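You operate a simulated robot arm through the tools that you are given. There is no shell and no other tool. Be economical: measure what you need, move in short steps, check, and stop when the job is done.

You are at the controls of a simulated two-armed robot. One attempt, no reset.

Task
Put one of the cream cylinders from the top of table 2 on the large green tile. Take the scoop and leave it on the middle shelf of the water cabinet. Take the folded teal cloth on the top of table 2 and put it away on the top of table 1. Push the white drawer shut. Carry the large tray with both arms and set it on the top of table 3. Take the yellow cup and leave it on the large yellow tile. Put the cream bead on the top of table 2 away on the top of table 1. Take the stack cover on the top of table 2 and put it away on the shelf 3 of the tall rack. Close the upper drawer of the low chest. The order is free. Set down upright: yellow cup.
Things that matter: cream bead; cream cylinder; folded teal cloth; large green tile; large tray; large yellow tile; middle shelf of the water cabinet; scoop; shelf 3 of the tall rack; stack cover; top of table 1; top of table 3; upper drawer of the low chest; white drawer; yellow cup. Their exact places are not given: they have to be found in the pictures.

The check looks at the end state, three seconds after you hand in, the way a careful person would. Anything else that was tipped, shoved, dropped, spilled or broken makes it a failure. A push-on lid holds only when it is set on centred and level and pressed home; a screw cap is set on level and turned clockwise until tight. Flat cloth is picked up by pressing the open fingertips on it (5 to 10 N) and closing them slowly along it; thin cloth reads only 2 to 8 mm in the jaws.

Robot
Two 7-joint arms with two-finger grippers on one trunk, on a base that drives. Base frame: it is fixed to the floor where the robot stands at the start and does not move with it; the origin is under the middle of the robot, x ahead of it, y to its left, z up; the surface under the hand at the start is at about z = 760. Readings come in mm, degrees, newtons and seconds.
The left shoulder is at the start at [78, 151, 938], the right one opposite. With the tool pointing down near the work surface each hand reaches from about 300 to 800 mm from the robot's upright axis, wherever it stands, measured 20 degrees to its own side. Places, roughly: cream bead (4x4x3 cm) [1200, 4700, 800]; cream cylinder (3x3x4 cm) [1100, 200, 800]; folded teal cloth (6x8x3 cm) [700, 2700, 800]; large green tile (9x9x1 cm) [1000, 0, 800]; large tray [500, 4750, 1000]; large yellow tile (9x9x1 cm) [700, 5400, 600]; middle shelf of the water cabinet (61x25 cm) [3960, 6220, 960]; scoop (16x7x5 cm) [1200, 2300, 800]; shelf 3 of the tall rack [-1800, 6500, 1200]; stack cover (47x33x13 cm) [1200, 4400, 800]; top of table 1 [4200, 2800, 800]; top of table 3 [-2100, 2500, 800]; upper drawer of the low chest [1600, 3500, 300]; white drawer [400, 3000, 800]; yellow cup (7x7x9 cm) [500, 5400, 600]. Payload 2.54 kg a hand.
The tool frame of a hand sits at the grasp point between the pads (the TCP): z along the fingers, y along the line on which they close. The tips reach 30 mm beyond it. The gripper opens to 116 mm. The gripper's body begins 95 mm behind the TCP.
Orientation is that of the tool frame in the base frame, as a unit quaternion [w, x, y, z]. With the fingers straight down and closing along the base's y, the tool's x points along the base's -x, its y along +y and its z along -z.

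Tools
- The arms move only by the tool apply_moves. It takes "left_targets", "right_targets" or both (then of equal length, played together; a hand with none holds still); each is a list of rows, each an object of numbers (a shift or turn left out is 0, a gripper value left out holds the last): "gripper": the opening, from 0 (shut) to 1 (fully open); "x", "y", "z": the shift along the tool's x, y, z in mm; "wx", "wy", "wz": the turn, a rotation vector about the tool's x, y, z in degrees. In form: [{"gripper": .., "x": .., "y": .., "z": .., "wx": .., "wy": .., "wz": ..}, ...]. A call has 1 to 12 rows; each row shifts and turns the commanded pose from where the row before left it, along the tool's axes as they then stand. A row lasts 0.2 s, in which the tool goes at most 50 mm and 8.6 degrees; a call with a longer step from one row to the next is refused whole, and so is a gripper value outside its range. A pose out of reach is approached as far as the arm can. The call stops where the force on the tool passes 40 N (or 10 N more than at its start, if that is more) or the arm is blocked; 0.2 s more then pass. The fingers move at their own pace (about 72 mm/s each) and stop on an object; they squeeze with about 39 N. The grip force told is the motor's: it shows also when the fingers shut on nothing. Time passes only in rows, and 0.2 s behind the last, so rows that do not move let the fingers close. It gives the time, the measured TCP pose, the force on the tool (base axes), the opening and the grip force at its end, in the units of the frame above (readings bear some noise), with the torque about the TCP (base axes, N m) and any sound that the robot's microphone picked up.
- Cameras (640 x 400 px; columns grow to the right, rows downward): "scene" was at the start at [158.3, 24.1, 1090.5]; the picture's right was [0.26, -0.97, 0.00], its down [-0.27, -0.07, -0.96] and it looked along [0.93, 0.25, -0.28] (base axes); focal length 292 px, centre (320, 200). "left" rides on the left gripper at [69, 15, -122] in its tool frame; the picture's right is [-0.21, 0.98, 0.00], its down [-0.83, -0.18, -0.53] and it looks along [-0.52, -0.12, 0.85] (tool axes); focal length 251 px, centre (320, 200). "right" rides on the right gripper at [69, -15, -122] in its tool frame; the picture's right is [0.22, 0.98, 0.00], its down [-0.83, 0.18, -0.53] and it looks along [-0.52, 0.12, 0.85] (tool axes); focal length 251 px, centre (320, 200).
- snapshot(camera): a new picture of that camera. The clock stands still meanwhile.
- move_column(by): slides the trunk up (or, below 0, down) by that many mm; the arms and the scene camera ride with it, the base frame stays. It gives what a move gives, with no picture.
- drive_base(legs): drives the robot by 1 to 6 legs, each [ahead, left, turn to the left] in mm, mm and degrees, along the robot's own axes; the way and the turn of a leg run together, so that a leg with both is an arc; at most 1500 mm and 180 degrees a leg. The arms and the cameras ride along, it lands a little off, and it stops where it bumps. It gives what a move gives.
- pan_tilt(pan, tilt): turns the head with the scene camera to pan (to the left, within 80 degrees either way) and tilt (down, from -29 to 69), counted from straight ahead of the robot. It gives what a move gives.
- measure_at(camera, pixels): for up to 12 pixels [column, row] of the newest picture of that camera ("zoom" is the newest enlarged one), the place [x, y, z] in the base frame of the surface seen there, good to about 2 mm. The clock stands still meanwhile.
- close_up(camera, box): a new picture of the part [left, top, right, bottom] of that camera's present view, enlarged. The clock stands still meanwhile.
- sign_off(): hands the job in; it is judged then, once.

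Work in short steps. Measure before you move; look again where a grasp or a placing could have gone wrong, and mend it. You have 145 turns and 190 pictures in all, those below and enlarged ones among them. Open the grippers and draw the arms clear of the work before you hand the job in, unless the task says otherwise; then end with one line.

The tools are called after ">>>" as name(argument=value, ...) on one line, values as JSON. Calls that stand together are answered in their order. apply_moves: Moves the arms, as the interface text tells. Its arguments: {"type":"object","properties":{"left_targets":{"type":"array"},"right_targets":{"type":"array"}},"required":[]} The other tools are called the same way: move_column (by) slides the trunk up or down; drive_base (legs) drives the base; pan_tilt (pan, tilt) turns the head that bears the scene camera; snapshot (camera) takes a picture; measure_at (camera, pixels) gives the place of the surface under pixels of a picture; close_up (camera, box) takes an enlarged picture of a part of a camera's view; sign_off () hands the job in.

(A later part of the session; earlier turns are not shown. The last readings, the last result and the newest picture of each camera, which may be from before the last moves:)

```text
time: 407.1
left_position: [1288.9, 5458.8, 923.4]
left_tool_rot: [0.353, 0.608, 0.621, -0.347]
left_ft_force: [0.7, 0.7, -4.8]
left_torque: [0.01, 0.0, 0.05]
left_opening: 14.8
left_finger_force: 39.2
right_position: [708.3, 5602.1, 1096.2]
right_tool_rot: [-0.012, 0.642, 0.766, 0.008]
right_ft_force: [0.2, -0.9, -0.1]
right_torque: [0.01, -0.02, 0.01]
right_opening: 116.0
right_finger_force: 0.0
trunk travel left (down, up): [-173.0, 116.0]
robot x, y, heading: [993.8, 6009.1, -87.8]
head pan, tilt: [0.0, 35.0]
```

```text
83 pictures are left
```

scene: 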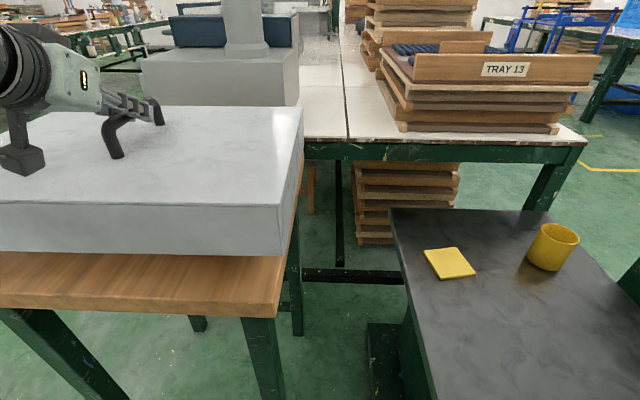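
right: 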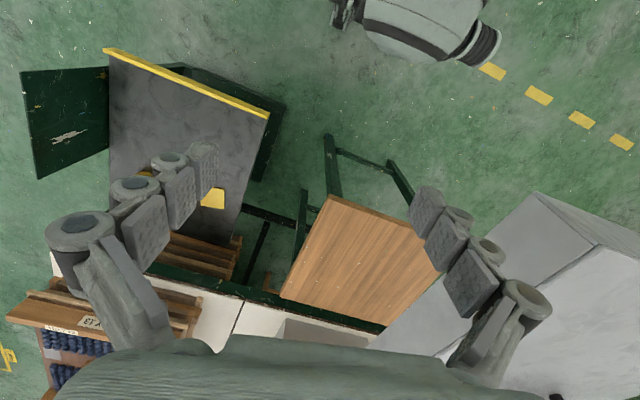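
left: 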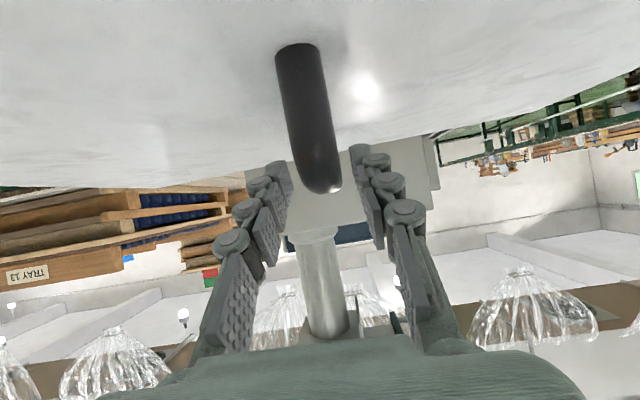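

Held level. Raise the column fully, back off, turn west and drive to in front of the rack.

>>> move_column(by=115)

>>> drive_base(legs=[[-330, 0, 0], [0, 0, -92], [1400, 0, 0]])

>>> pan_tilt(pan=0, tilt=5)

>>> snapshot(camera="scene")

```text
time: 408.6
left_position: [1289.9, 5456.6, 1037.1]
left_tool_rot: [0.353, 0.608, 0.622, -0.346]
left_ft_force: [-0.6, -0.5, -5.6]
left_torque: [0.06, -0.03, -0.03]
left_opening: 14.9
left_finger_force: 39.7
right_position: [706.2, 5600.2, 1209.8]
right_tool_rot: [-0.012, 0.642, 0.767, 0.009]
right_ft_force: [-0.2, 0.4, 0.0]
right_torque: [0.0, 0.0, 0.0]
right_opening: 115.9
right_finger_force: 0.1
trunk travel left (down, up): [-288.0, 1.0]
robot x, y, heading: [998.3, 6012.5, -87.8]
head pan, tilt: [0.0, 35.0]
```

```text
time: 421.6
left_position: [-1024.7, 6072.6, 1036.6]
left_tool_rot: [-0.003, 0.869, -0.005, -0.495]
left_ft_force: [0.7, 0.3, -5.1]
left_torque: [0.01, -0.02, -0.02]
left_opening: 15.2
left_finger_force: 38.5
right_position: [-860.6, 6651.0, 1212.0]
right_tool_rot: [-0.004, 0.997, 0.071, 0.014]
right_ft_force: [-1.0, 0.4, 0.2]
right_torque: [-0.02, -0.01, -0.02]
right_opening: 116.0
right_finger_force: 0.2
trunk travel left (down, up): [-288.0, 1.0]
robot x, y, heading: [-464.5, 6344.7, -179.5]
head pan, tilt: [0.0, 35.0]
```

```text
time: 422.6
left_position: [-1023.1, 6073.3, 1038.4]
left_tool_rot: [-0.004, 0.869, -0.005, -0.495]
left_ft_force: [-0.3, -0.8, -5.2]
left_torque: [0.0, -0.04, 0.01]
left_opening: 15.0
left_finger_force: 39.6
right_position: [-858.9, 6649.3, 1212.1]
right_tool_rot: [-0.003, 0.997, 0.07, 0.015]
right_ft_force: [-0.4, 0.2, 0.5]
right_torque: [0.0, -0.02, 0.01]
right_opening: 116.2
right_finger_force: 0.0
trunk travel left (down, up): [-288.0, 1.0]
robot x, y, heading: [-460.7, 6346.1, -179.5]
head pan, tilt: [0.0, 5.0]
```

```text
82 pictures are left
```

scene: 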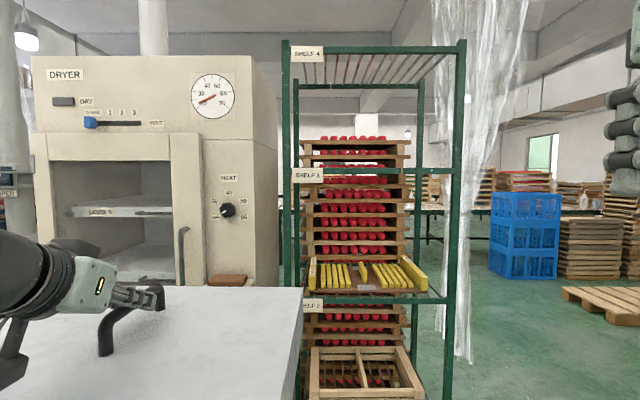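

Strafe right 310 and raise the cover to z≈1380, centring it on the rack (y≈6503).

>>> drive_base(legs=[[0, -310, -0.5]])

>>> apply_moves(left_targets=[{"x": -37, "y": -15, "z": -22}, {"x": -37, "y": -15, "z": -22}, {"x": -37, "y": -15, "z": -22}, {"x": -37, "y": -15, "z": -22}, {"x": -37, "y": -15, "z": -22}, {"x": -37, "y": -15, "z": -22}, {"x": -37, "y": -15, "z": -22}, {"x": -37, "y": -15, "z": -22}, {}], right_targets=[{"y": -30}, {"y": -30}, {"y": -30}, {}, {}, {}, {}, {}, {}])

>>> snapshot(camera="scene")

```text
time: 425.2
left_position: [-1029.8, 6296.5, 1035.7]
left_tool_rot: [-0.009, 0.87, -0.013, -0.493]
left_ft_force: [0.2, -0.2, -4.3]
left_torque: [0.01, -0.04, -0.03]
left_opening: 15.2
left_finger_force: 39.0
right_position: [-856.2, 6869.9, 1211.5]
right_tool_rot: [-0.004, 0.998, 0.061, 0.014]
right_ft_force: [0.6, -0.4, -0.6]
right_torque: [0.04, 0.04, -0.01]
right_opening: 116.0
right_finger_force: 0.1
trunk travel left (down, up): [-288.0, 1.0]
robot x, y, heading: [-464.5, 6554.5, 179.5]
head pan, tilt: [0.0, 5.0]
stopped in leg 1: the robot was blocked; the commanded pose is now the measured one
```

```text
time: 427.2
left_position: [-1024.3, 6416.5, 1381.2]
left_tool_rot: [-0.009, 0.87, -0.013, -0.494]
left_ft_force: [0.8, -0.2, -4.0]
left_torque: [0.02, -0.02, 0.0]
left_opening: 14.9
left_finger_force: 39.3
right_position: [-884.4, 6951.2, 1199.7]
right_tool_rot: [-0.003, 0.998, 0.061, 0.014]
right_ft_force: [0.0, 0.0, 0.4]
right_torque: [0.01, -0.01, 0.04]
right_opening: 116.3
right_finger_force: 0.0
right hand out of reach, approached as far as the arm can: row 1, 2, 3
trunk travel left (down, up): [-288.0, 1.0]
robot x, y, heading: [-458.4, 6561.3, 179.5]
head pan, tilt: [0.0, 5.0]
```

```text
81 pictures are left
```

scene: 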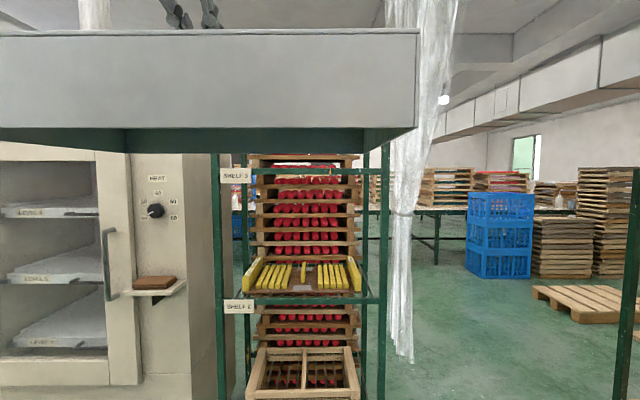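

Base touched something on its right. Look there before continuing.

>>> drive_base(legs=[[0, 25, 0]])

>>> pan_tilt(pan=-70, tilt=35)

>>> snapshot(camera="scene")

```text
time: 428.1
left_position: [-1026.0, 6392.3, 1380.1]
left_tool_rot: [-0.008, 0.869, -0.013, -0.494]
left_ft_force: [-0.2, -0.3, -3.9]
left_torque: [-0.03, -0.05, -0.06]
left_opening: 15.2
left_finger_force: 38.6
right_position: [-886.5, 6927.2, 1200.0]
right_tool_rot: [-0.003, 0.998, 0.062, 0.014]
right_ft_force: [-0.6, -0.6, -0.3]
right_torque: [0.04, 0.02, -0.02]
right_opening: 115.9
right_finger_force: 0.2
trunk travel left (down, up): [-288.0, 1.0]
robot x, y, heading: [-461.1, 6539.3, 179.3]
head pan, tilt: [0.0, 5.0]
```

```text
time: 429.5
left_position: [-1024.2, 6393.2, 1380.6]
left_tool_rot: [-0.009, 0.869, -0.014, -0.494]
left_ft_force: [0.8, -0.5, -5.0]
left_torque: [-0.03, -0.03, 0.0]
left_opening: 15.0
left_finger_force: 39.3
right_position: [-886.5, 6926.9, 1200.2]
right_tool_rot: [-0.003, 0.998, 0.062, 0.014]
right_ft_force: [-0.4, 0.6, -0.2]
right_torque: [0.01, 0.0, -0.01]
right_opening: 116.4
right_finger_force: 0.1
trunk travel left (down, up): [-288.0, 1.0]
robot x, y, heading: [-466.6, 6533.3, 179.3]
head pan, tilt: [-70.0, 35.0]
```

```text
80 pictures are left
```

scene: 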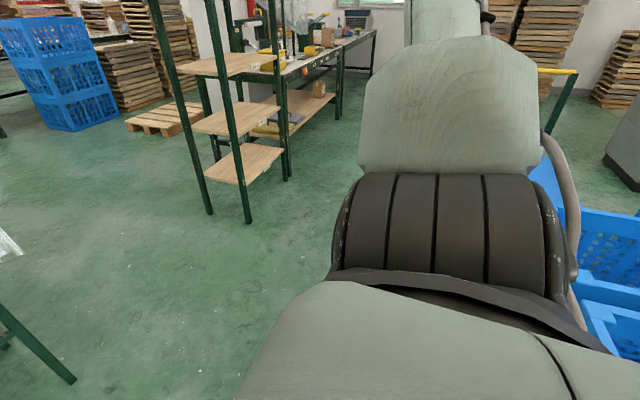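

It was the blue crates behind-right; they stand unchanged. Move forward out of their way, then right 70 mm, and re-check.

>>> drive_base(legs=[[280, 0, 0.7], [0, -70, 0]])

>>> apply_moves(left_targets=[{"y": -20}, {"y": -20}, {}])

>>> pan_tilt(pan=0, tilt=-5)

>>> snapshot(camera="scene")

>>> measure_at(camera="scene", pixels=[[10, 210], [300, 230], [400, 230], [420, 150], [180, 300], [420, 300], [230, 275], [350, 280]])

```text
time: 432.5
left_position: [-1310.5, 6456.5, 1380.9]
left_tool_rot: [-0.004, 0.869, -0.007, -0.494]
left_ft_force: [-0.4, 0.0, -4.3]
left_torque: [-0.01, -0.04, 0.05]
left_opening: 14.8
left_finger_force: 38.8
right_position: [-1179.4, 6993.0, 1199.8]
right_tool_rot: [-0.004, 0.998, 0.069, 0.013]
right_ft_force: [0.4, 0.2, -0.7]
right_torque: [-0.02, 0.03, 0.02]
right_opening: 116.0
right_finger_force: 0.1
trunk travel left (down, up): [-288.0, 1.0]
robot x, y, heading: [-749.9, 6607.8, -179.9]
head pan, tilt: [-70.0, 35.0]
```

```text
time: 433.3
left_position: [-1312.3, 6471.4, 1381.5]
left_tool_rot: [-0.004, 0.87, -0.006, -0.493]
left_ft_force: [-0.4, 0.6, -5.6]
left_torque: [-0.02, -0.01, 0.01]
left_opening: 15.0
left_finger_force: 38.9
left hand out of reach, approached as far as the arm can: row 1, 2
right_position: [-1180.9, 6992.8, 1199.6]
right_tool_rot: [-0.004, 0.997, 0.07, 0.013]
right_ft_force: [0.6, -0.6, 0.1]
right_torque: [0.03, -0.03, 0.02]
right_opening: 116.1
right_finger_force: 0.1
trunk travel left (down, up): [-288.0, 1.0]
robot x, y, heading: [-746.1, 6606.1, -179.9]
head pan, tilt: [-70.0, 35.0]
```

```text
time: 434.7
left_position: [-1311.8, 6471.7, 1381.9]
left_tool_rot: [-0.005, 0.869, -0.007, -0.494]
left_ft_force: [-0.1, -0.3, -4.2]
left_torque: [-0.01, -0.02, 0.01]
left_opening: 15.1
left_finger_force: 38.8
right_position: [-1180.2, 6992.6, 1200.3]
right_tool_rot: [-0.003, 0.997, 0.069, 0.014]
right_ft_force: [-0.2, -0.1, 0.1]
right_torque: [-0.01, 0.01, -0.02]
right_opening: 115.9
right_finger_force: 0.1
trunk travel left (down, up): [-288.0, 1.0]
robot x, y, heading: [-748.8, 6607.9, -179.6]
head pan, tilt: [0.0, -5.0]
```

```text
79 pictures are left
```

scene: 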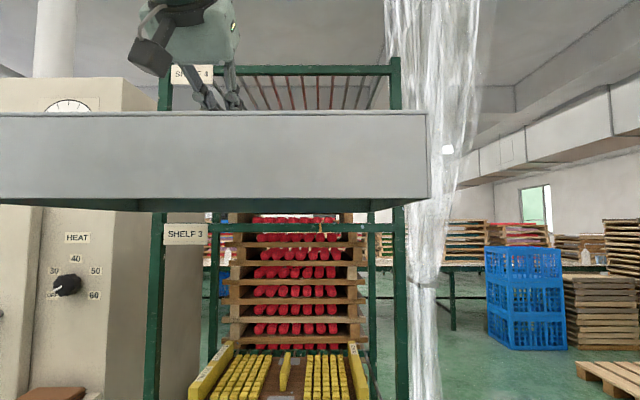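

```text
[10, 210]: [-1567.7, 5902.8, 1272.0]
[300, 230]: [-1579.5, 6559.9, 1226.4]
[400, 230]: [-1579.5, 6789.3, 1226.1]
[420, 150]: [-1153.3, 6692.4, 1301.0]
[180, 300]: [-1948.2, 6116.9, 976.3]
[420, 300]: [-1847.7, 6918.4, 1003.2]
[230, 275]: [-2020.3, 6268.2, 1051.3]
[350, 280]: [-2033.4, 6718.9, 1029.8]
```

Shift right 34 mm to centre; zoom to get the shelf-3 surface height and cover bottom.

>>> drive_base(legs=[[0, -36, 0]])

>>> close_up(camera="scene", box=[140, 180, 440, 260])

>>> measure_at(camera="zoom", pixels=[[300, 40], [560, 30], [200, 92], [300, 96], [300, 108], [450, 92], [450, 100], [520, 100], [40, 160], [548, 160], [530, 160], [60, 160]])

```text
time: 435.7
left_position: [-1311.7, 6509.1, 1381.4]
left_tool_rot: [-0.005, 0.87, -0.007, -0.494]
left_ft_force: [0.2, 0.1, -5.5]
left_torque: [0.0, -0.07, 0.04]
left_opening: 15.0
left_finger_force: 38.8
right_position: [-1179.9, 7029.3, 1200.7]
right_tool_rot: [-0.003, 0.997, 0.07, 0.014]
right_ft_force: [0.6, 0.4, 0.0]
right_torque: [0.0, -0.01, 0.01]
right_opening: 115.9
right_finger_force: 0.0
trunk travel left (down, up): [-288.0, 1.0]
robot x, y, heading: [-751.2, 6641.2, -179.9]
head pan, tilt: [0.0, -5.0]
```

```text
2.13 times, centred on (290, 220) of scene
```

zoom: 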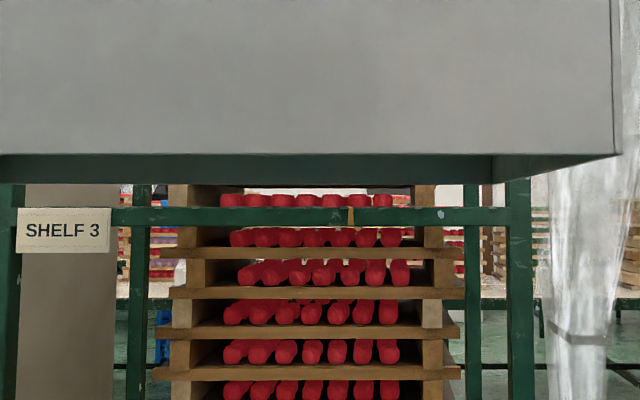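

```text
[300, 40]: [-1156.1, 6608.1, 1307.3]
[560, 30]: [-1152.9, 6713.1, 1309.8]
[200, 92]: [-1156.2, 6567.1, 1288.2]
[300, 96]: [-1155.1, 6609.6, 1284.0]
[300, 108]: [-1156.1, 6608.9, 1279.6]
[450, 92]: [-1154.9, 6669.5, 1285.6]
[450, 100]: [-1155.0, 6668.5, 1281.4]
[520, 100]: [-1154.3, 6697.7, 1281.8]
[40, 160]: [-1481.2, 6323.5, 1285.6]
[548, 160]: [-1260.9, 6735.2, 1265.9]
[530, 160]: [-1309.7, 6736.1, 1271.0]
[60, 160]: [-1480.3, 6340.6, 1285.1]
```

Cover bottom ≈1262, shelf top ≈1243, opening y 6252–6774, cover 6266–6736. Shift right 12 and drive in half way, then check.

>>> drive_base(legs=[[0, -12, 0], [120, 0, 0]])

>>> snapshot(camera="scene")

```text
time: 437.4
left_position: [-1433.1, 6518.3, 1382.5]
left_tool_rot: [-0.004, 0.87, -0.006, -0.493]
left_ft_force: [-1.3, -0.5, -5.7]
left_torque: [-0.02, -0.04, -0.02]
left_opening: 15.3
left_finger_force: 39.3
right_position: [-1301.2, 7040.6, 1200.4]
right_tool_rot: [-0.003, 0.997, 0.07, 0.014]
right_ft_force: [-1.1, 0.2, 0.0]
right_torque: [0.02, -0.04, 0.0]
right_opening: 116.1
right_finger_force: 0.0
trunk travel left (down, up): [-288.0, 1.0]
robot x, y, heading: [-866.8, 6656.7, -179.6]
head pan, tilt: [0.0, -5.0]
```

```text
77 pictures are left
```

scene: 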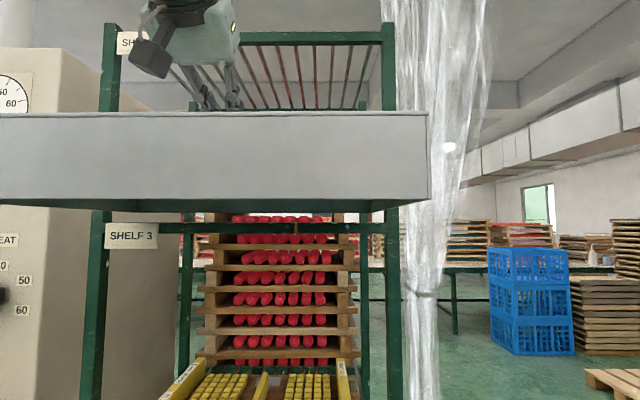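

Retract the right hand from the plastic curtain, then continue inward 180 mm and check.

>>> apply_moves(right_targets=[{"x": 40}, {"x": 40}, {"x": 40}, {"x": 30}])

>>> drive_base(legs=[[150, 0, 0]])

>>> snapshot(camera="scene")

>>> snapshot(camera="left")

```text
time: 438.4
left_position: [-1432.2, 6519.0, 1381.5]
left_tool_rot: [-0.004, 0.87, -0.006, -0.494]
left_ft_force: [-0.3, -1.2, -4.1]
left_torque: [0.03, -0.05, -0.04]
left_opening: 15.2
left_finger_force: 39.2
right_position: [-1262.6, 7009.6, 1152.7]
right_tool_rot: [-0.004, 0.997, 0.07, 0.012]
right_ft_force: [0.3, 0.4, -0.7]
right_torque: [-0.02, -0.01, -0.01]
right_opening: 115.9
right_finger_force: 0.0
right hand out of reach, approached as far as the arm can: row 1, 2, 3, 4
trunk travel left (down, up): [-288.0, 1.0]
robot x, y, heading: [-874.6, 6655.1, -179.5]
head pan, tilt: [0.0, -5.0]
```

```text
time: 439.7
left_position: [-1584.9, 6519.7, 1381.4]
left_tool_rot: [-0.005, 0.87, -0.007, -0.493]
left_ft_force: [-0.8, 1.2, -4.7]
left_torque: [0.05, -0.03, 0.0]
left_opening: 15.3
left_finger_force: 39.0
right_position: [-1412.8, 7011.2, 1153.5]
right_tool_rot: [-0.004, 0.998, 0.069, 0.014]
right_ft_force: [-0.8, 0.0, -0.1]
right_torque: [0.01, -0.08, 0.03]
right_opening: 116.1
right_finger_force: 0.0
trunk travel left (down, up): [-288.0, 1.0]
robot x, y, heading: [-1022.3, 6651.9, -179.7]
head pan, tilt: [0.0, -5.0]
```

```text
76 pictures are left
```

scene: 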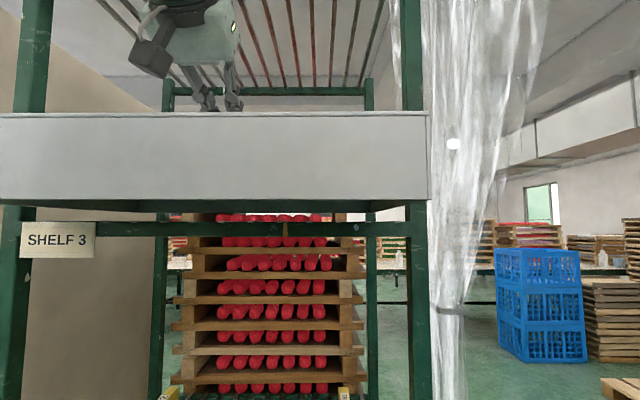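

```text
75 pictures are left
```

left: 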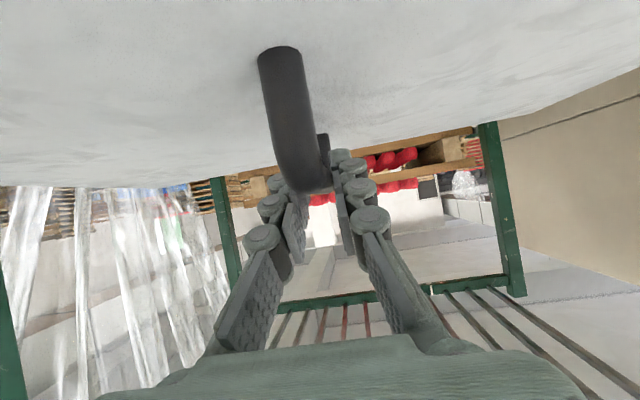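

Check lateral margins at posts and cover edges.

>>> measure_at(camera="scene", pixels=[[42, 70], [20, 300], [8, 300], [404, 70], [412, 300], [425, 150], [425, 185], [4, 150], [300, 195]])

>>> measure_at(camera="left", pixels=[[495, 240], [482, 130], [225, 240], [212, 185]])

```text
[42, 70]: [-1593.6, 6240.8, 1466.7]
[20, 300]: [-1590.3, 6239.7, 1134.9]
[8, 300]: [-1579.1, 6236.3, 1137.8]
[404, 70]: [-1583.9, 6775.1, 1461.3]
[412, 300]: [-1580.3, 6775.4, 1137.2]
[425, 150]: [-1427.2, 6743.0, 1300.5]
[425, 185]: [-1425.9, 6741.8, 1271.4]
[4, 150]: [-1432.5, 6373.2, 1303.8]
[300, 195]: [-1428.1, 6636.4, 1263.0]
```

```text
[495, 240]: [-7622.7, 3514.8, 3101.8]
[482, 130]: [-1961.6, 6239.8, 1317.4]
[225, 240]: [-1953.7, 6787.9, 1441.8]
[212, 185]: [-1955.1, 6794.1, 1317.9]
```

Margins ~30 mm each side. Drive in the remaining 187 mm.

>>> drive_base(legs=[[110, 0, 0], [77, 0, 0]])

>>> snapshot(camera="scene")

```text
time: 441.6
left_position: [-1772.1, 6516.1, 1380.9]
left_tool_rot: [-0.005, 0.87, -0.006, -0.492]
left_ft_force: [-0.8, -0.4, -4.8]
left_torque: [0.02, -0.01, 0.01]
left_opening: 15.0
left_finger_force: 38.7
right_position: [-1602.8, 7008.3, 1153.1]
right_tool_rot: [-0.003, 0.997, 0.071, 0.014]
right_ft_force: [-0.4, 0.2, -0.5]
right_torque: [0.02, -0.06, -0.01]
right_opening: 116.0
right_finger_force: 0.1
trunk travel left (down, up): [-288.0, 1.0]
robot x, y, heading: [-1211.8, 6652.2, -179.6]
head pan, tilt: [0.0, -5.0]
```

```text
74 pictures are left
```

scene: 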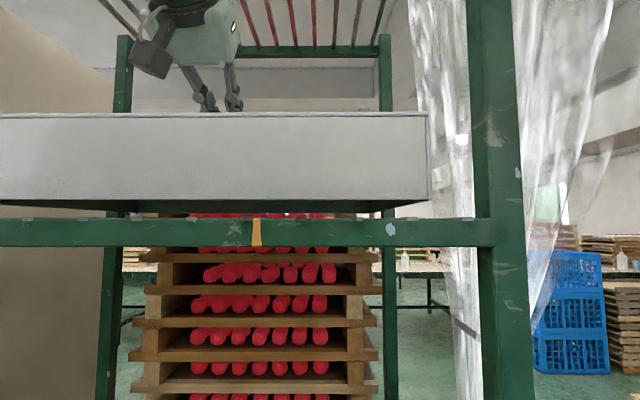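

In position. Lower by column in small steps until contact.

>>> move_column(by=-16)

>>> move_column(by=-4)

>>> snapshot(camera="scene")

```text
time: 442.2
left_position: [-1770.2, 6517.3, 1364.8]
left_tool_rot: [-0.004, 0.87, -0.006, -0.493]
left_ft_force: [-0.7, -0.4, -4.4]
left_torque: [-0.01, -0.02, -0.01]
left_opening: 15.1
left_finger_force: 39.2
right_position: [-1601.1, 7009.5, 1138.1]
right_tool_rot: [-0.004, 0.997, 0.07, 0.013]
right_ft_force: [0.2, -0.2, 0.0]
right_torque: [-0.01, 0.03, -0.01]
right_opening: 116.1
right_finger_force: 0.1
trunk travel left (down, up): [-272.0, 17.0]
robot x, y, heading: [-1210.2, 6655.8, -179.7]
head pan, tilt: [0.0, -5.0]
```

```text
time: 442.8
left_position: [-1770.0, 6516.9, 1362.6]
left_tool_rot: [-0.005, 0.869, -0.005, -0.495]
left_ft_force: [-3.5, -1.0, 7.8]
left_torque: [0.1, 1.16, 0.02]
left_opening: 15.3
left_finger_force: 38.9
right_position: [-1601.2, 7008.9, 1133.5]
right_tool_rot: [-0.003, 0.997, 0.071, 0.013]
right_ft_force: [-0.6, 0.4, 0.3]
right_torque: [0.03, 0.01, 0.03]
right_opening: 116.1
right_finger_force: 0.0
trunk travel left (down, up): [-268.0, 21.0]
robot x, y, heading: [-1213.3, 6652.5, -179.7]
head pan, tilt: [0.0, -5.0]
```

```text
73 pictures are left
```

scene: 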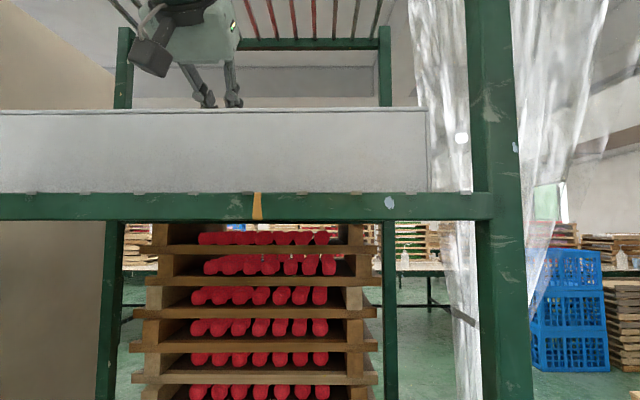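

Cover sits on shelf 3. Open, withdraw along the finger axis, and back off.

>>> apply_moves(left_targets=[{"gripper": 0.4}, {}, {}, {"z": -30}, {"z": -30}, {"z": -30}, {}])

>>> drive_base(legs=[[-400, 0, 0]])

>>> snapshot(camera="scene")

```text
time: 444.4
left_position: [-1692.2, 6510.2, 1408.6]
left_tool_rot: [-0.004, 0.87, -0.005, -0.493]
left_ft_force: [0.9, 0.4, -0.4]
left_torque: [0.0, 0.0, 0.0]
left_opening: 46.4
left_finger_force: 0.1
left hand out of reach, approached as far as the arm can: row 6
right_position: [-1602.6, 7008.1, 1133.5]
right_tool_rot: [-0.004, 0.997, 0.07, 0.013]
right_ft_force: [0.8, 0.1, 0.3]
right_torque: [0.0, -0.02, -0.01]
right_opening: 115.9
right_finger_force: 0.0
trunk travel left (down, up): [-268.0, 21.0]
robot x, y, heading: [-1209.8, 6654.1, -179.8]
head pan, tilt: [0.0, -5.0]
```

```text
time: 446.8
left_position: [-1296.0, 6512.5, 1407.2]
left_tool_rot: [-0.004, 0.87, -0.005, -0.493]
left_ft_force: [-1.1, 1.0, 0.4]
left_torque: [0.01, 0.01, 0.0]
left_opening: 46.5
left_finger_force: 0.2
right_position: [-1205.3, 7011.4, 1133.1]
right_tool_rot: [-0.004, 0.997, 0.07, 0.014]
right_ft_force: [0.5, 0.9, 0.1]
right_torque: [-0.01, -0.01, -0.04]
right_opening: 116.2
right_finger_force: 0.0
trunk travel left (down, up): [-268.0, 21.0]
robot x, y, heading: [-814.9, 6654.6, -179.9]
head pan, tilt: [0.0, -5.0]
```

```text
72 pictures are left
```

scene: 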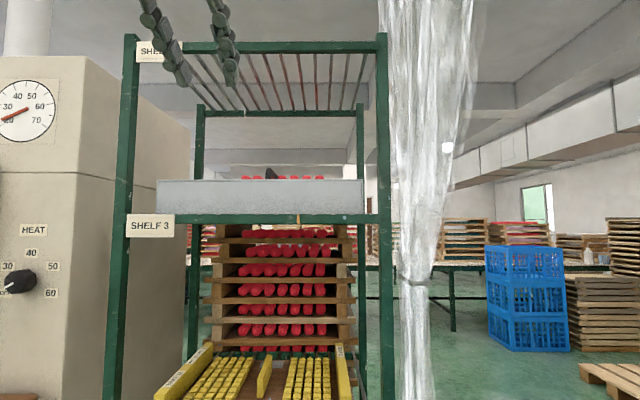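

Cover is neatly on shelf 3. Now the cup: drive to (430,6060) facing the platform, lower the column, and look.

>>> drive_base(legs=[[0, 400, 0], [-1245, 0, 0], [0, 0, 90], [170, 0, 0]])

>>> move_column(by=-260)

>>> pan_tilt(pan=0, tilt=40)

>>> snapshot(camera="scene")

```text
time: 461.9
left_position: [515.7, 5598.4, 1407.3]
left_tool_rot: [0.334, 0.638, 0.592, -0.362]
left_ft_force: [0.2, -1.0, -0.7]
left_torque: [0.02, -0.04, -0.03]
left_opening: 46.7
left_finger_force: 0.0
right_position: [24.4, 5720.8, 1133.8]
right_tool_rot: [-0.012, 0.677, 0.735, 0.009]
right_ft_force: [0.4, 0.1, 0.1]
right_torque: [0.03, 0.03, -0.01]
right_opening: 115.8
right_finger_force: 0.0
trunk travel left (down, up): [-268.0, 21.0]
robot x, y, heading: [397.5, 6090.8, -93.0]
head pan, tilt: [0.0, -5.0]
```

```text
time: 464.6
left_position: [515.8, 5600.6, 1148.5]
left_tool_rot: [0.334, 0.638, 0.592, -0.361]
left_ft_force: [0.4, -0.6, 0.0]
left_torque: [0.03, 0.01, -0.01]
left_opening: 46.5
left_finger_force: 0.1
right_position: [25.6, 5720.5, 873.9]
right_tool_rot: [-0.011, 0.678, 0.735, 0.008]
right_ft_force: [0.1, 0.9, -0.5]
right_torque: [0.0, 0.05, 0.0]
right_opening: 116.2
right_finger_force: 0.1
trunk travel left (down, up): [-8.0, 281.0]
robot x, y, heading: [400.9, 6088.2, -93.1]
head pan, tilt: [0.0, -5.0]
```

```text
time: 465.7
left_position: [516.0, 5600.2, 1149.3]
left_tool_rot: [0.335, 0.638, 0.592, -0.362]
left_ft_force: [0.6, 0.3, -0.6]
left_torque: [-0.02, -0.02, -0.03]
left_opening: 46.3
left_finger_force: 0.1
right_position: [24.8, 5721.2, 873.6]
right_tool_rot: [-0.012, 0.677, 0.735, 0.007]
right_ft_force: [-0.1, -0.3, 0.6]
right_torque: [0.01, -0.02, -0.02]
right_opening: 116.0
right_finger_force: 0.0
trunk travel left (down, up): [-8.0, 281.0]
robot x, y, heading: [400.8, 6094.5, -93.0]
head pan, tilt: [0.0, 40.0]
```

```text
71 pictures are left
```

scene: 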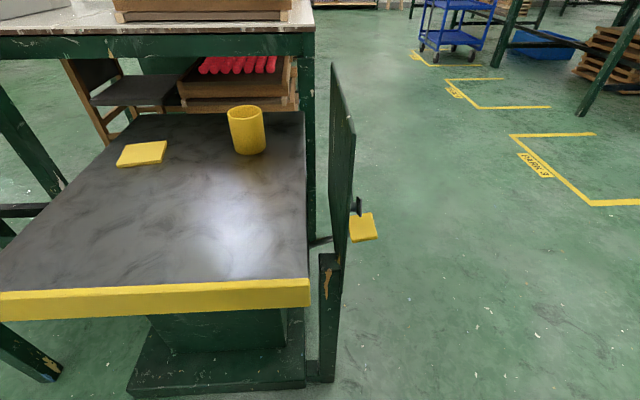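

Measure cup and tile from here.

>>> measure_at(camera="scene", pixels=[[247, 122], [229, 118], [265, 117], [245, 105], [249, 150], [141, 154], [118, 164], [162, 159], [126, 146], [166, 142], [150, 200]])

```text
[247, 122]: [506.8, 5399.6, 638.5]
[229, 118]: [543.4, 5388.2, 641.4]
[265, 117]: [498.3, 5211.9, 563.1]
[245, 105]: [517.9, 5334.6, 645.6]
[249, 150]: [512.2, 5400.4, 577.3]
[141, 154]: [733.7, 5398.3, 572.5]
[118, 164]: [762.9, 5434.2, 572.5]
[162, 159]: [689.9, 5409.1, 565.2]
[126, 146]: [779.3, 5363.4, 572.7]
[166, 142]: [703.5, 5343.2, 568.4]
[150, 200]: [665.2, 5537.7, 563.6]
```

Cup centre ≈(511,5365), z 564–648; tile centre (734,5388), top 572. Move the leaned left hand above the cup with gripper open.

>>> apply_moves(left_targets=[{"gripper": 1.0, "x": 21.6, "y": 0.7, "z": 40}, {"x": 21.6, "y": 0.7, "z": 40}, {"x": 21.6, "y": 0.7, "z": 40}, {"x": 21.6, "y": 0.7, "z": 40}, {"x": 21.6, "y": 0.7, "z": 40}, {"x": 21.6, "y": 0.7, "z": 40}, {"x": 21.6, "y": 0.7, "z": 40}, {"x": 21.6, "y": 0.7, "z": 40}, {"x": 21.6, "y": 0.7, "z": 40}, {"x": 21.6, "y": 0.7, "z": 40}, {}])

>>> snapshot(camera="scene")

>>> snapshot(camera="left")

```text
time: 468.1
left_position: [503.2, 5369.2, 751.5]
left_tool_rot: [0.335, 0.637, 0.592, -0.362]
left_ft_force: [0.3, 0.8, -0.8]
left_torque: [-0.01, -0.03, 0.0]
left_opening: 116.1
left_finger_force: 0.0
right_position: [25.2, 5721.3, 873.9]
right_tool_rot: [-0.011, 0.678, 0.735, 0.007]
right_ft_force: [0.2, -0.2, -0.5]
right_torque: [0.01, 0.02, 0.0]
right_opening: 115.8
right_finger_force: 0.1
trunk travel left (down, up): [-8.0, 281.0]
robot x, y, heading: [405.5, 6088.2, -93.0]
head pan, tilt: [0.0, 40.0]
```

```text
70 pictures are left
```

scene: 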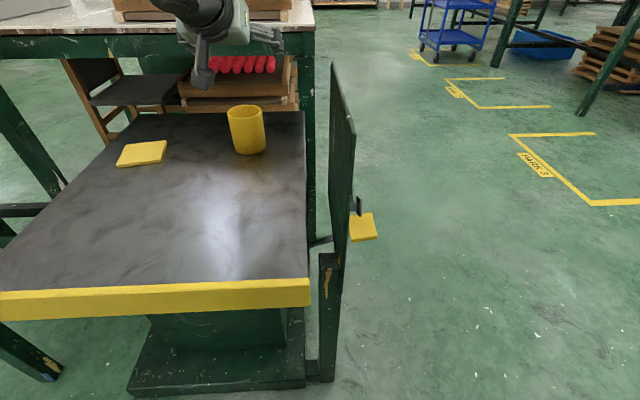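

```text
69 pictures are left
```

left: 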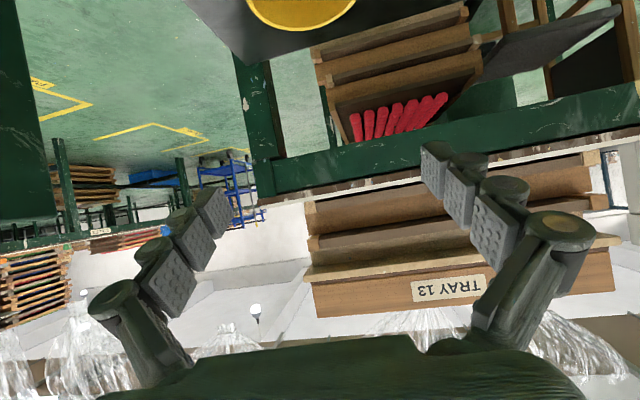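

Aligned. Descend 140 mm over the cup (8 mm left), close, and lift 60 mm.

>>> apply_moves(left_targets=[{"x": 30, "y": 8, "z": 17.8}, {"x": 30, "z": 17.8}, {"x": 30, "z": 17.8}, {"x": 30, "z": 17.6}, {}, {"gripper": 0.0}, {}, {}, {}, {"x": -26, "z": -15}, {"x": -26, "z": -15}, {}])

>>> snapshot(camera="scene")

```text
time: 470.7
left_position: [511.9, 5367.3, 678.7]
left_tool_rot: [0.335, 0.637, 0.592, -0.362]
left_ft_force: [0.2, 0.7, 0.0]
left_torque: [0.02, 0.02, 0.0]
left_opening: 65.5
left_finger_force: 38.4
right_position: [25.0, 5721.3, 873.8]
right_tool_rot: [-0.012, 0.677, 0.736, 0.007]
right_ft_force: [0.0, 0.5, 0.5]
right_torque: [-0.01, -0.01, 0.02]
right_opening: 116.3
right_finger_force: 0.0
trunk travel left (down, up): [-8.0, 281.0]
robot x, y, heading: [400.6, 6090.3, -92.8]
head pan, tilt: [0.0, 40.0]
```

```text
68 pictures are left
```

scene: 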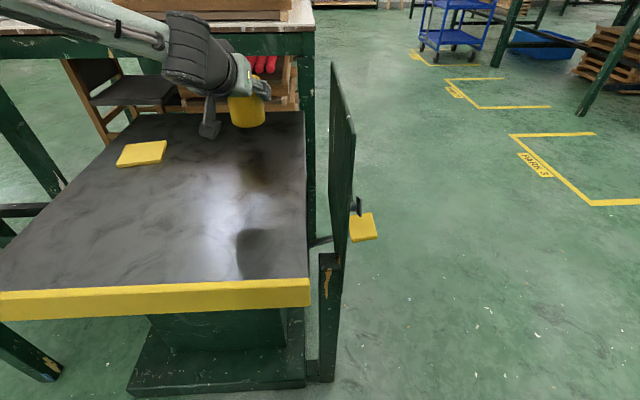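

Cup held. Move over the tile centre and lower to just above.

>>> apply_moves(left_targets=[{"x": 3.2, "y": 44.2, "z": -5.5}, {"x": 3.2, "y": 44.2, "z": -5.5}, {"x": 3.2, "y": 44.2, "z": -5.5}, {"x": 3.2, "y": 44.2, "z": -5.5}, {"x": 3.2, "y": 44, "z": -5.5}, {}, {"x": 17, "z": 10}, {"x": 17, "z": 10}, {}])

>>> close_up(camera="scene", box=[80, 80, 240, 190])

```text
time: 472.7
left_position: [733.9, 5382.2, 639.3]
left_tool_rot: [0.336, 0.636, 0.593, -0.361]
left_ft_force: [0.1, 0.4, -1.3]
left_torque: [0.01, -0.03, 0.05]
left_opening: 65.2
left_finger_force: 38.6
right_position: [23.1, 5722.1, 873.0]
right_tool_rot: [-0.011, 0.677, 0.736, 0.007]
right_ft_force: [0.0, 0.4, 0.5]
right_torque: [-0.04, -0.05, 0.0]
right_opening: 116.0
right_finger_force: 0.1
trunk travel left (down, up): [-8.0, 281.0]
robot x, y, heading: [402.6, 6091.4, -93.2]
head pan, tilt: [0.0, 40.0]
```

```text
3.64 times, centred on (160, 135) of scene
```

zoom: 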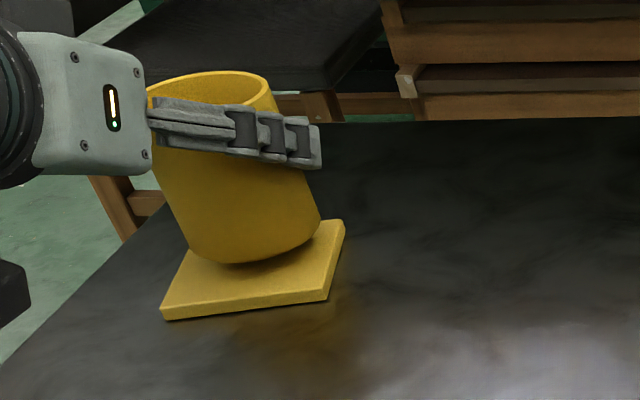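

Cup level above the tile centre. Lower 8 mm, then fine.

>>> apply_moves(left_targets=[{"x": 3.5, "z": 2}, {"x": 3.4, "z": 2}, {}])

>>> apply_moves(left_targets=[{"x": 2.6, "z": 1.5}, {}])

>>> close_up(camera="scene", box=[110, 95, 200, 175])

```text
time: 473.5
left_position: [736.0, 5383.0, 630.6]
left_tool_rot: [0.335, 0.637, 0.593, -0.362]
left_ft_force: [-0.8, 0.8, -0.4]
left_torque: [0.03, -0.02, 0.01]
left_opening: 65.1
left_finger_force: 39.1
right_position: [24.6, 5720.8, 874.2]
right_tool_rot: [-0.011, 0.677, 0.736, 0.007]
right_ft_force: [-0.1, -0.4, 0.8]
right_torque: [-0.01, 0.01, -0.01]
right_opening: 116.0
right_finger_force: 0.1
trunk travel left (down, up): [-8.0, 281.0]
robot x, y, heading: [400.6, 6091.3, -93.0]
head pan, tilt: [0.0, 40.0]
```

```text
time: 474.1
left_position: [735.3, 5382.8, 628.7]
left_tool_rot: [0.335, 0.637, 0.592, -0.361]
left_ft_force: [0.7, -0.5, 1.1]
left_torque: [0.0, -0.03, -0.02]
left_opening: 65.2
left_finger_force: 38.8
right_position: [24.4, 5721.6, 873.8]
right_tool_rot: [-0.011, 0.677, 0.736, 0.007]
right_ft_force: [0.3, 0.2, 0.2]
right_torque: [-0.02, -0.02, 0.04]
right_opening: 115.9
right_finger_force: 0.1
trunk travel left (down, up): [-8.0, 281.0]
robot x, y, heading: [405.7, 6089.2, -93.2]
head pan, tilt: [0.0, 40.0]
```

```text
5.00 times, centred on (155, 135) of scene
```

zoom: 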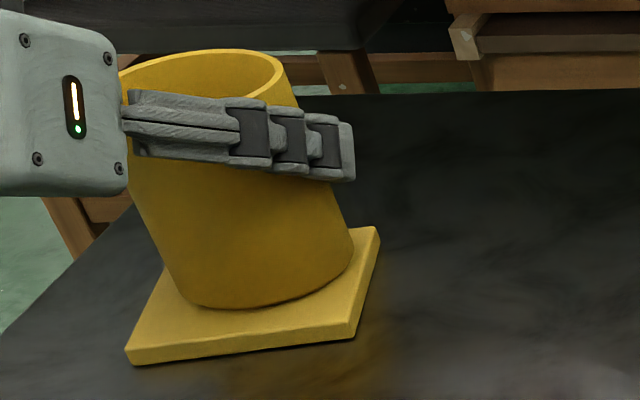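

Touching. Open and lift the hand straight up, then look.

>>> apply_moves(left_targets=[{"x": 1, "z": 0.6}, {"gripper": 1.0}, {}, {}, {"x": -34, "z": -20}, {"x": -36, "z": -21}, {"x": -36, "z": -21}, {"x": -36, "z": -21}, {"x": -36, "z": -21}, {"x": -36, "z": -21}, {"x": -36, "z": -21}, {"x": -36, "z": -21}])

>>> close_up(camera="scene", box=[80, 80, 240, 190])

>>> pan_tilt(pan=25, tilt=5)

>>> snapshot(camera="scene")

```text
time: 476.7
left_position: [737.5, 5378.8, 958.1]
left_tool_rot: [0.334, 0.638, 0.592, -0.361]
left_ft_force: [0.2, 0.6, -0.3]
left_torque: [0.01, 0.03, -0.01]
left_opening: 115.9
left_finger_force: 0.1
right_position: [24.9, 5721.3, 872.8]
right_tool_rot: [-0.011, 0.678, 0.735, 0.007]
right_ft_force: [0.0, -0.8, 0.0]
right_torque: [-0.01, 0.02, -0.01]
right_opening: 116.3
right_finger_force: 0.0
trunk travel left (down, up): [-8.0, 281.0]
robot x, y, heading: [401.7, 6090.7, -93.1]
head pan, tilt: [0.0, 40.0]
```

```text
3.64 times, centred on (160, 135) of scene
```

zoom: 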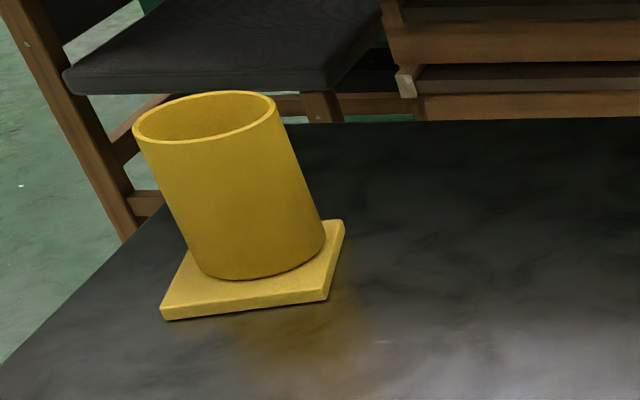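

```text
time: 477.7
left_position: [738.1, 5378.4, 957.4]
left_tool_rot: [0.335, 0.637, 0.592, -0.362]
left_ft_force: [0.2, -0.1, 0.1]
left_torque: [-0.01, 0.0, -0.01]
left_opening: 115.8
left_finger_force: 0.0
right_position: [23.5, 5722.3, 873.1]
right_tool_rot: [-0.012, 0.677, 0.736, 0.007]
right_ft_force: [-0.2, 0.5, 0.4]
right_torque: [0.02, 0.0, 0.03]
right_opening: 116.1
right_finger_force: 0.0
trunk travel left (down, up): [-8.0, 281.0]
robot x, y, heading: [401.4, 6091.0, -93.0]
head pan, tilt: [25.0, 5.0]
```

```text
64 pictures are left
```

scene: 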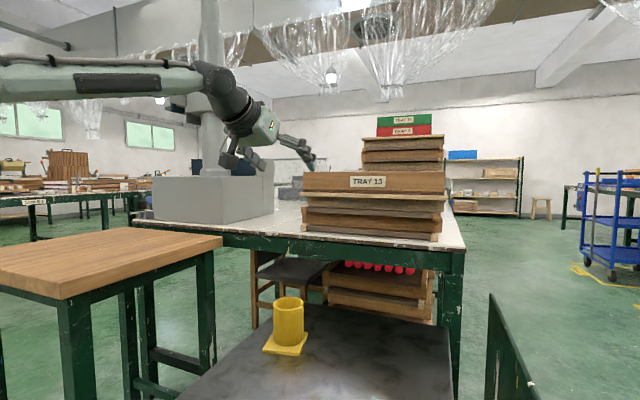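

Cup stands upright on the yellow tile. Next the west side: level the left hand, drive to (-250,4750) facing the table, and view the tray.

>>> apply_moves(left_targets=[{"wy": 8.45, "z": -40}, {"wy": 8.45, "z": -40}, {"wy": 8.45, "z": -40}, {"wy": 8.45, "z": -40}, {"wy": 8.45}, {"wy": 8.45}, {"wy": 8.45}, {}])

>>> drive_base(legs=[[-100, 0, 3], [0, -700, 0], [1440, 0, 0], [0, 0, 90]])

>>> move_column(by=200)

>>> pan_tilt(pan=0, tilt=15)

>>> snapshot(camera="scene")

>>> pan_tilt(pan=-55, tilt=20)

>>> snapshot(camera="scene")

```text
time: 479.5
left_position: [747.0, 5551.2, 960.2]
left_tool_rot: [0.0, 0.732, 0.681, -0.002]
left_ft_force: [0.3, -0.7, 0.0]
left_torque: [0.0, -0.01, 0.01]
left_opening: 115.9
left_finger_force: 0.0
left hand out of reach, approached as far as the arm can: row 4, 5, 6, 7
right_position: [24.4, 5722.2, 874.4]
right_tool_rot: [-0.011, 0.677, 0.735, 0.007]
right_ft_force: [-0.2, 0.0, -0.6]
right_torque: [0.05, -0.01, 0.02]
right_opening: 116.2
right_finger_force: 0.1
trunk travel left (down, up): [-8.0, 281.0]
robot x, y, heading: [405.8, 6092.3, -92.9]
head pan, tilt: [25.0, 5.0]
```

```text
time: 498.0
left_position: [236.1, 5143.2, 959.9]
left_tool_rot: [0.002, 0.012, 1.0, -0.001]
left_ft_force: [-0.1, 0.3, 0.8]
left_torque: [0.02, 0.01, 0.0]
left_opening: 116.0
left_finger_force: 0.1
right_position: [104.7, 4413.0, 874.0]
right_tool_rot: [-0.013, -0.067, 0.998, -0.004]
right_ft_force: [-1.0, 0.7, 0.5]
right_torque: [0.02, 0.0, 0.01]
right_opening: 115.9
right_finger_force: 0.0
trunk travel left (down, up): [-8.0, 281.0]
robot x, y, heading: [-284.2, 4773.2, -0.0]
head pan, tilt: [25.0, 5.0]
```

```text
time: 500.2
left_position: [236.6, 5142.9, 1160.6]
left_tool_rot: [0.002, 0.012, 1.0, -0.001]
left_ft_force: [1.2, -0.7, 0.5]
left_torque: [0.01, -0.01, -0.05]
left_opening: 115.8
left_finger_force: 0.1
right_position: [104.5, 4413.1, 1072.8]
right_tool_rot: [-0.013, -0.066, 0.998, -0.004]
right_ft_force: [0.1, 0.1, -0.4]
right_torque: [0.0, -0.02, -0.02]
right_opening: 115.7
right_finger_force: 0.1
trunk travel left (down, up): [-208.0, 81.0]
robot x, y, heading: [-286.3, 4772.0, -0.2]
head pan, tilt: [25.0, 5.0]
```

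```text
time: 501.1
left_position: [236.1, 5142.6, 1159.5]
left_tool_rot: [0.002, 0.011, 1.0, -0.001]
left_ft_force: [0.3, -0.3, 0.3]
left_torque: [0.01, 0.02, -0.02]
left_opening: 115.9
left_finger_force: 0.2
right_position: [104.3, 4412.4, 1074.3]
right_tool_rot: [-0.013, -0.066, 0.998, -0.004]
right_ft_force: [-0.6, -0.3, 0.8]
right_torque: [-0.02, -0.01, 0.02]
right_opening: 116.0
right_finger_force: 0.1
trunk travel left (down, up): [-208.0, 81.0]
robot x, y, heading: [-282.9, 4772.5, 0.1]
head pan, tilt: [0.0, 15.0]
```

```text
63 pictures are left
```

scene: 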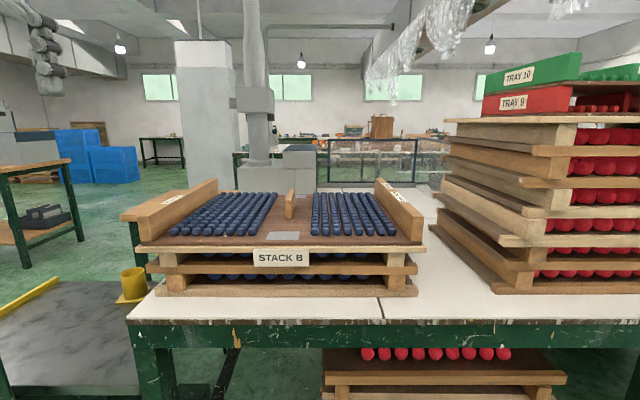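

```text
time: 502.3
left_position: [235.6, 5143.3, 1160.5]
left_tool_rot: [0.001, 0.012, 1.0, -0.002]
left_ft_force: [0.0, -0.1, 0.0]
left_torque: [-0.02, 0.01, 0.02]
left_opening: 116.0
left_finger_force: 0.0
right_position: [104.3, 4412.3, 1073.0]
right_tool_rot: [-0.012, -0.066, 0.998, -0.003]
right_ft_force: [-0.1, -0.1, 0.2]
right_torque: [-0.05, -0.01, 0.0]
right_opening: 116.0
right_finger_force: 0.0
trunk travel left (down, up): [-208.0, 81.0]
robot x, y, heading: [-280.6, 4773.0, -0.2]
head pan, tilt: [-55.0, 20.0]
```

```text
62 pictures are left
```

scene: 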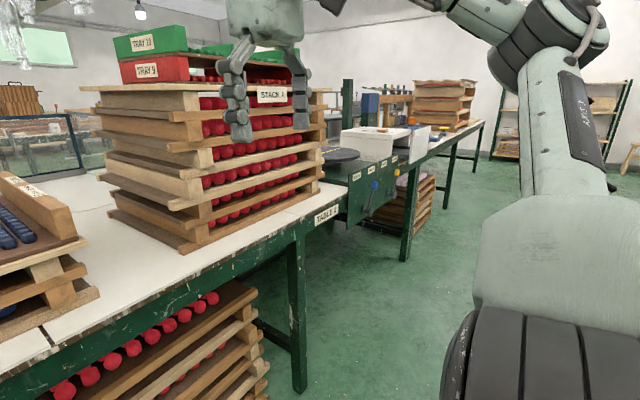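

The large tray (TRAY 13, two side planks, blue rolls) lies on stack B. Measure its planks.

>>> pan_tilt(pan=-3, tilt=20)

>>> close_up(camera="scene", box=[120, 120, 460, 300])

>>> measure_at(camera="zoom", pixels=[[70, 150], [185, 75], [100, 155], [110, 175], [515, 75], [590, 145], [560, 170], [60, 180], [595, 190], [345, 110], [320, 170], [60, 205]])

```text
time: 503.5
left_position: [234.2, 5142.8, 1161.2]
left_tool_rot: [0.001, 0.011, 1.0, -0.001]
left_ft_force: [0.3, -1.4, 0.3]
left_torque: [0.0, 0.01, 0.03]
left_opening: 115.9
left_finger_force: 0.0
right_position: [105.0, 4413.5, 1074.0]
right_tool_rot: [-0.013, -0.066, 0.998, -0.003]
right_ft_force: [-0.5, 0.2, 0.3]
right_torque: [0.0, -0.01, 0.02]
right_opening: 116.0
right_finger_force: 0.1
trunk travel left (down, up): [-208.0, 81.0]
robot x, y, heading: [-283.7, 4770.7, -0.1]
head pan, tilt: [-3.0, 20.0]
```

```text
1.88 times, centred on (290, 210) of scene
```

zoom: 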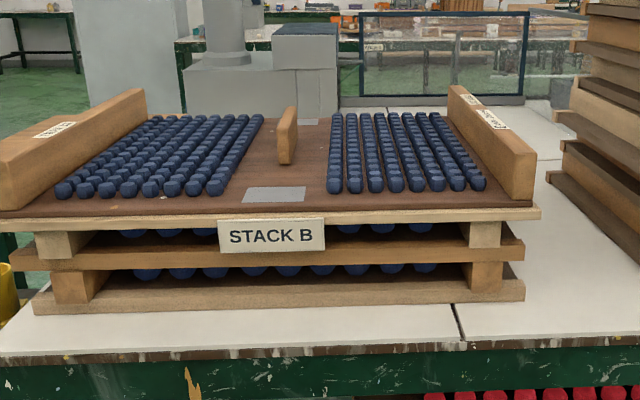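

```text
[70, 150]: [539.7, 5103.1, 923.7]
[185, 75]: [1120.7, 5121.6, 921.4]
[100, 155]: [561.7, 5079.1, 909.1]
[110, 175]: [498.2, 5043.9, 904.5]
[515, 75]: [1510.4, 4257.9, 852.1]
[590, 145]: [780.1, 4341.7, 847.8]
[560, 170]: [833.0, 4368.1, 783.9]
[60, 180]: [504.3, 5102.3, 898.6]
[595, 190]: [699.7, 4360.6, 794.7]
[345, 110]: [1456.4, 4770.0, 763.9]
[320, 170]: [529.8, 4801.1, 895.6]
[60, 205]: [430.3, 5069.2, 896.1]
```

Re-measure directly on the plank tops.

>>> measure_at(camera="zoom", pixels=[[15, 155], [45, 136], [110, 103], [140, 92], [60, 150], [456, 90], [485, 115], [515, 148], [530, 158], [524, 190], [500, 170], [10, 190]])

>>> close_up(camera="scene", box=[60, 140, 260, 280])

>>> close_up(camera="scene", box=[330, 140, 430, 240])

```text
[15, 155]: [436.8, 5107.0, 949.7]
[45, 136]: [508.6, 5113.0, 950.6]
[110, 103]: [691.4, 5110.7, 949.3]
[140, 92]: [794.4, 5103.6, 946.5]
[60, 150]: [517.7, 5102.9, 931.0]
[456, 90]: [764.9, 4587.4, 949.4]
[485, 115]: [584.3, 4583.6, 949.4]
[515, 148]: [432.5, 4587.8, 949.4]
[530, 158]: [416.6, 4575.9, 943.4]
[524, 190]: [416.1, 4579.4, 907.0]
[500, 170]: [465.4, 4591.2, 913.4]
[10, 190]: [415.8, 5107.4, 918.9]
```

```text
2.86 times, centred on (160, 210) of scene
```

zoom: 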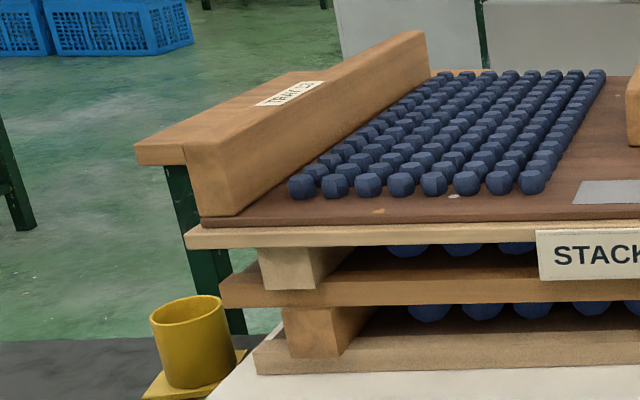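

```text
4.00 times, centred on (380, 190) of scene
```

zoom: 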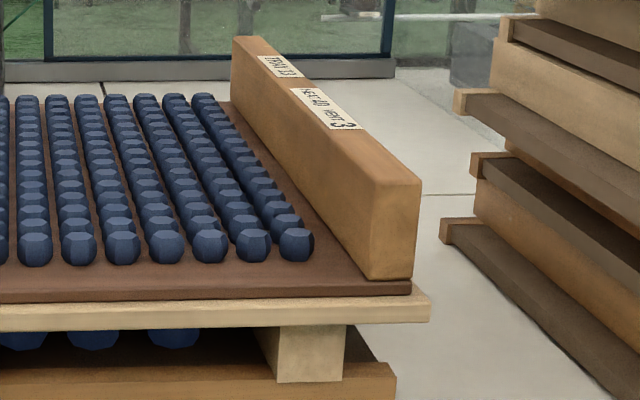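

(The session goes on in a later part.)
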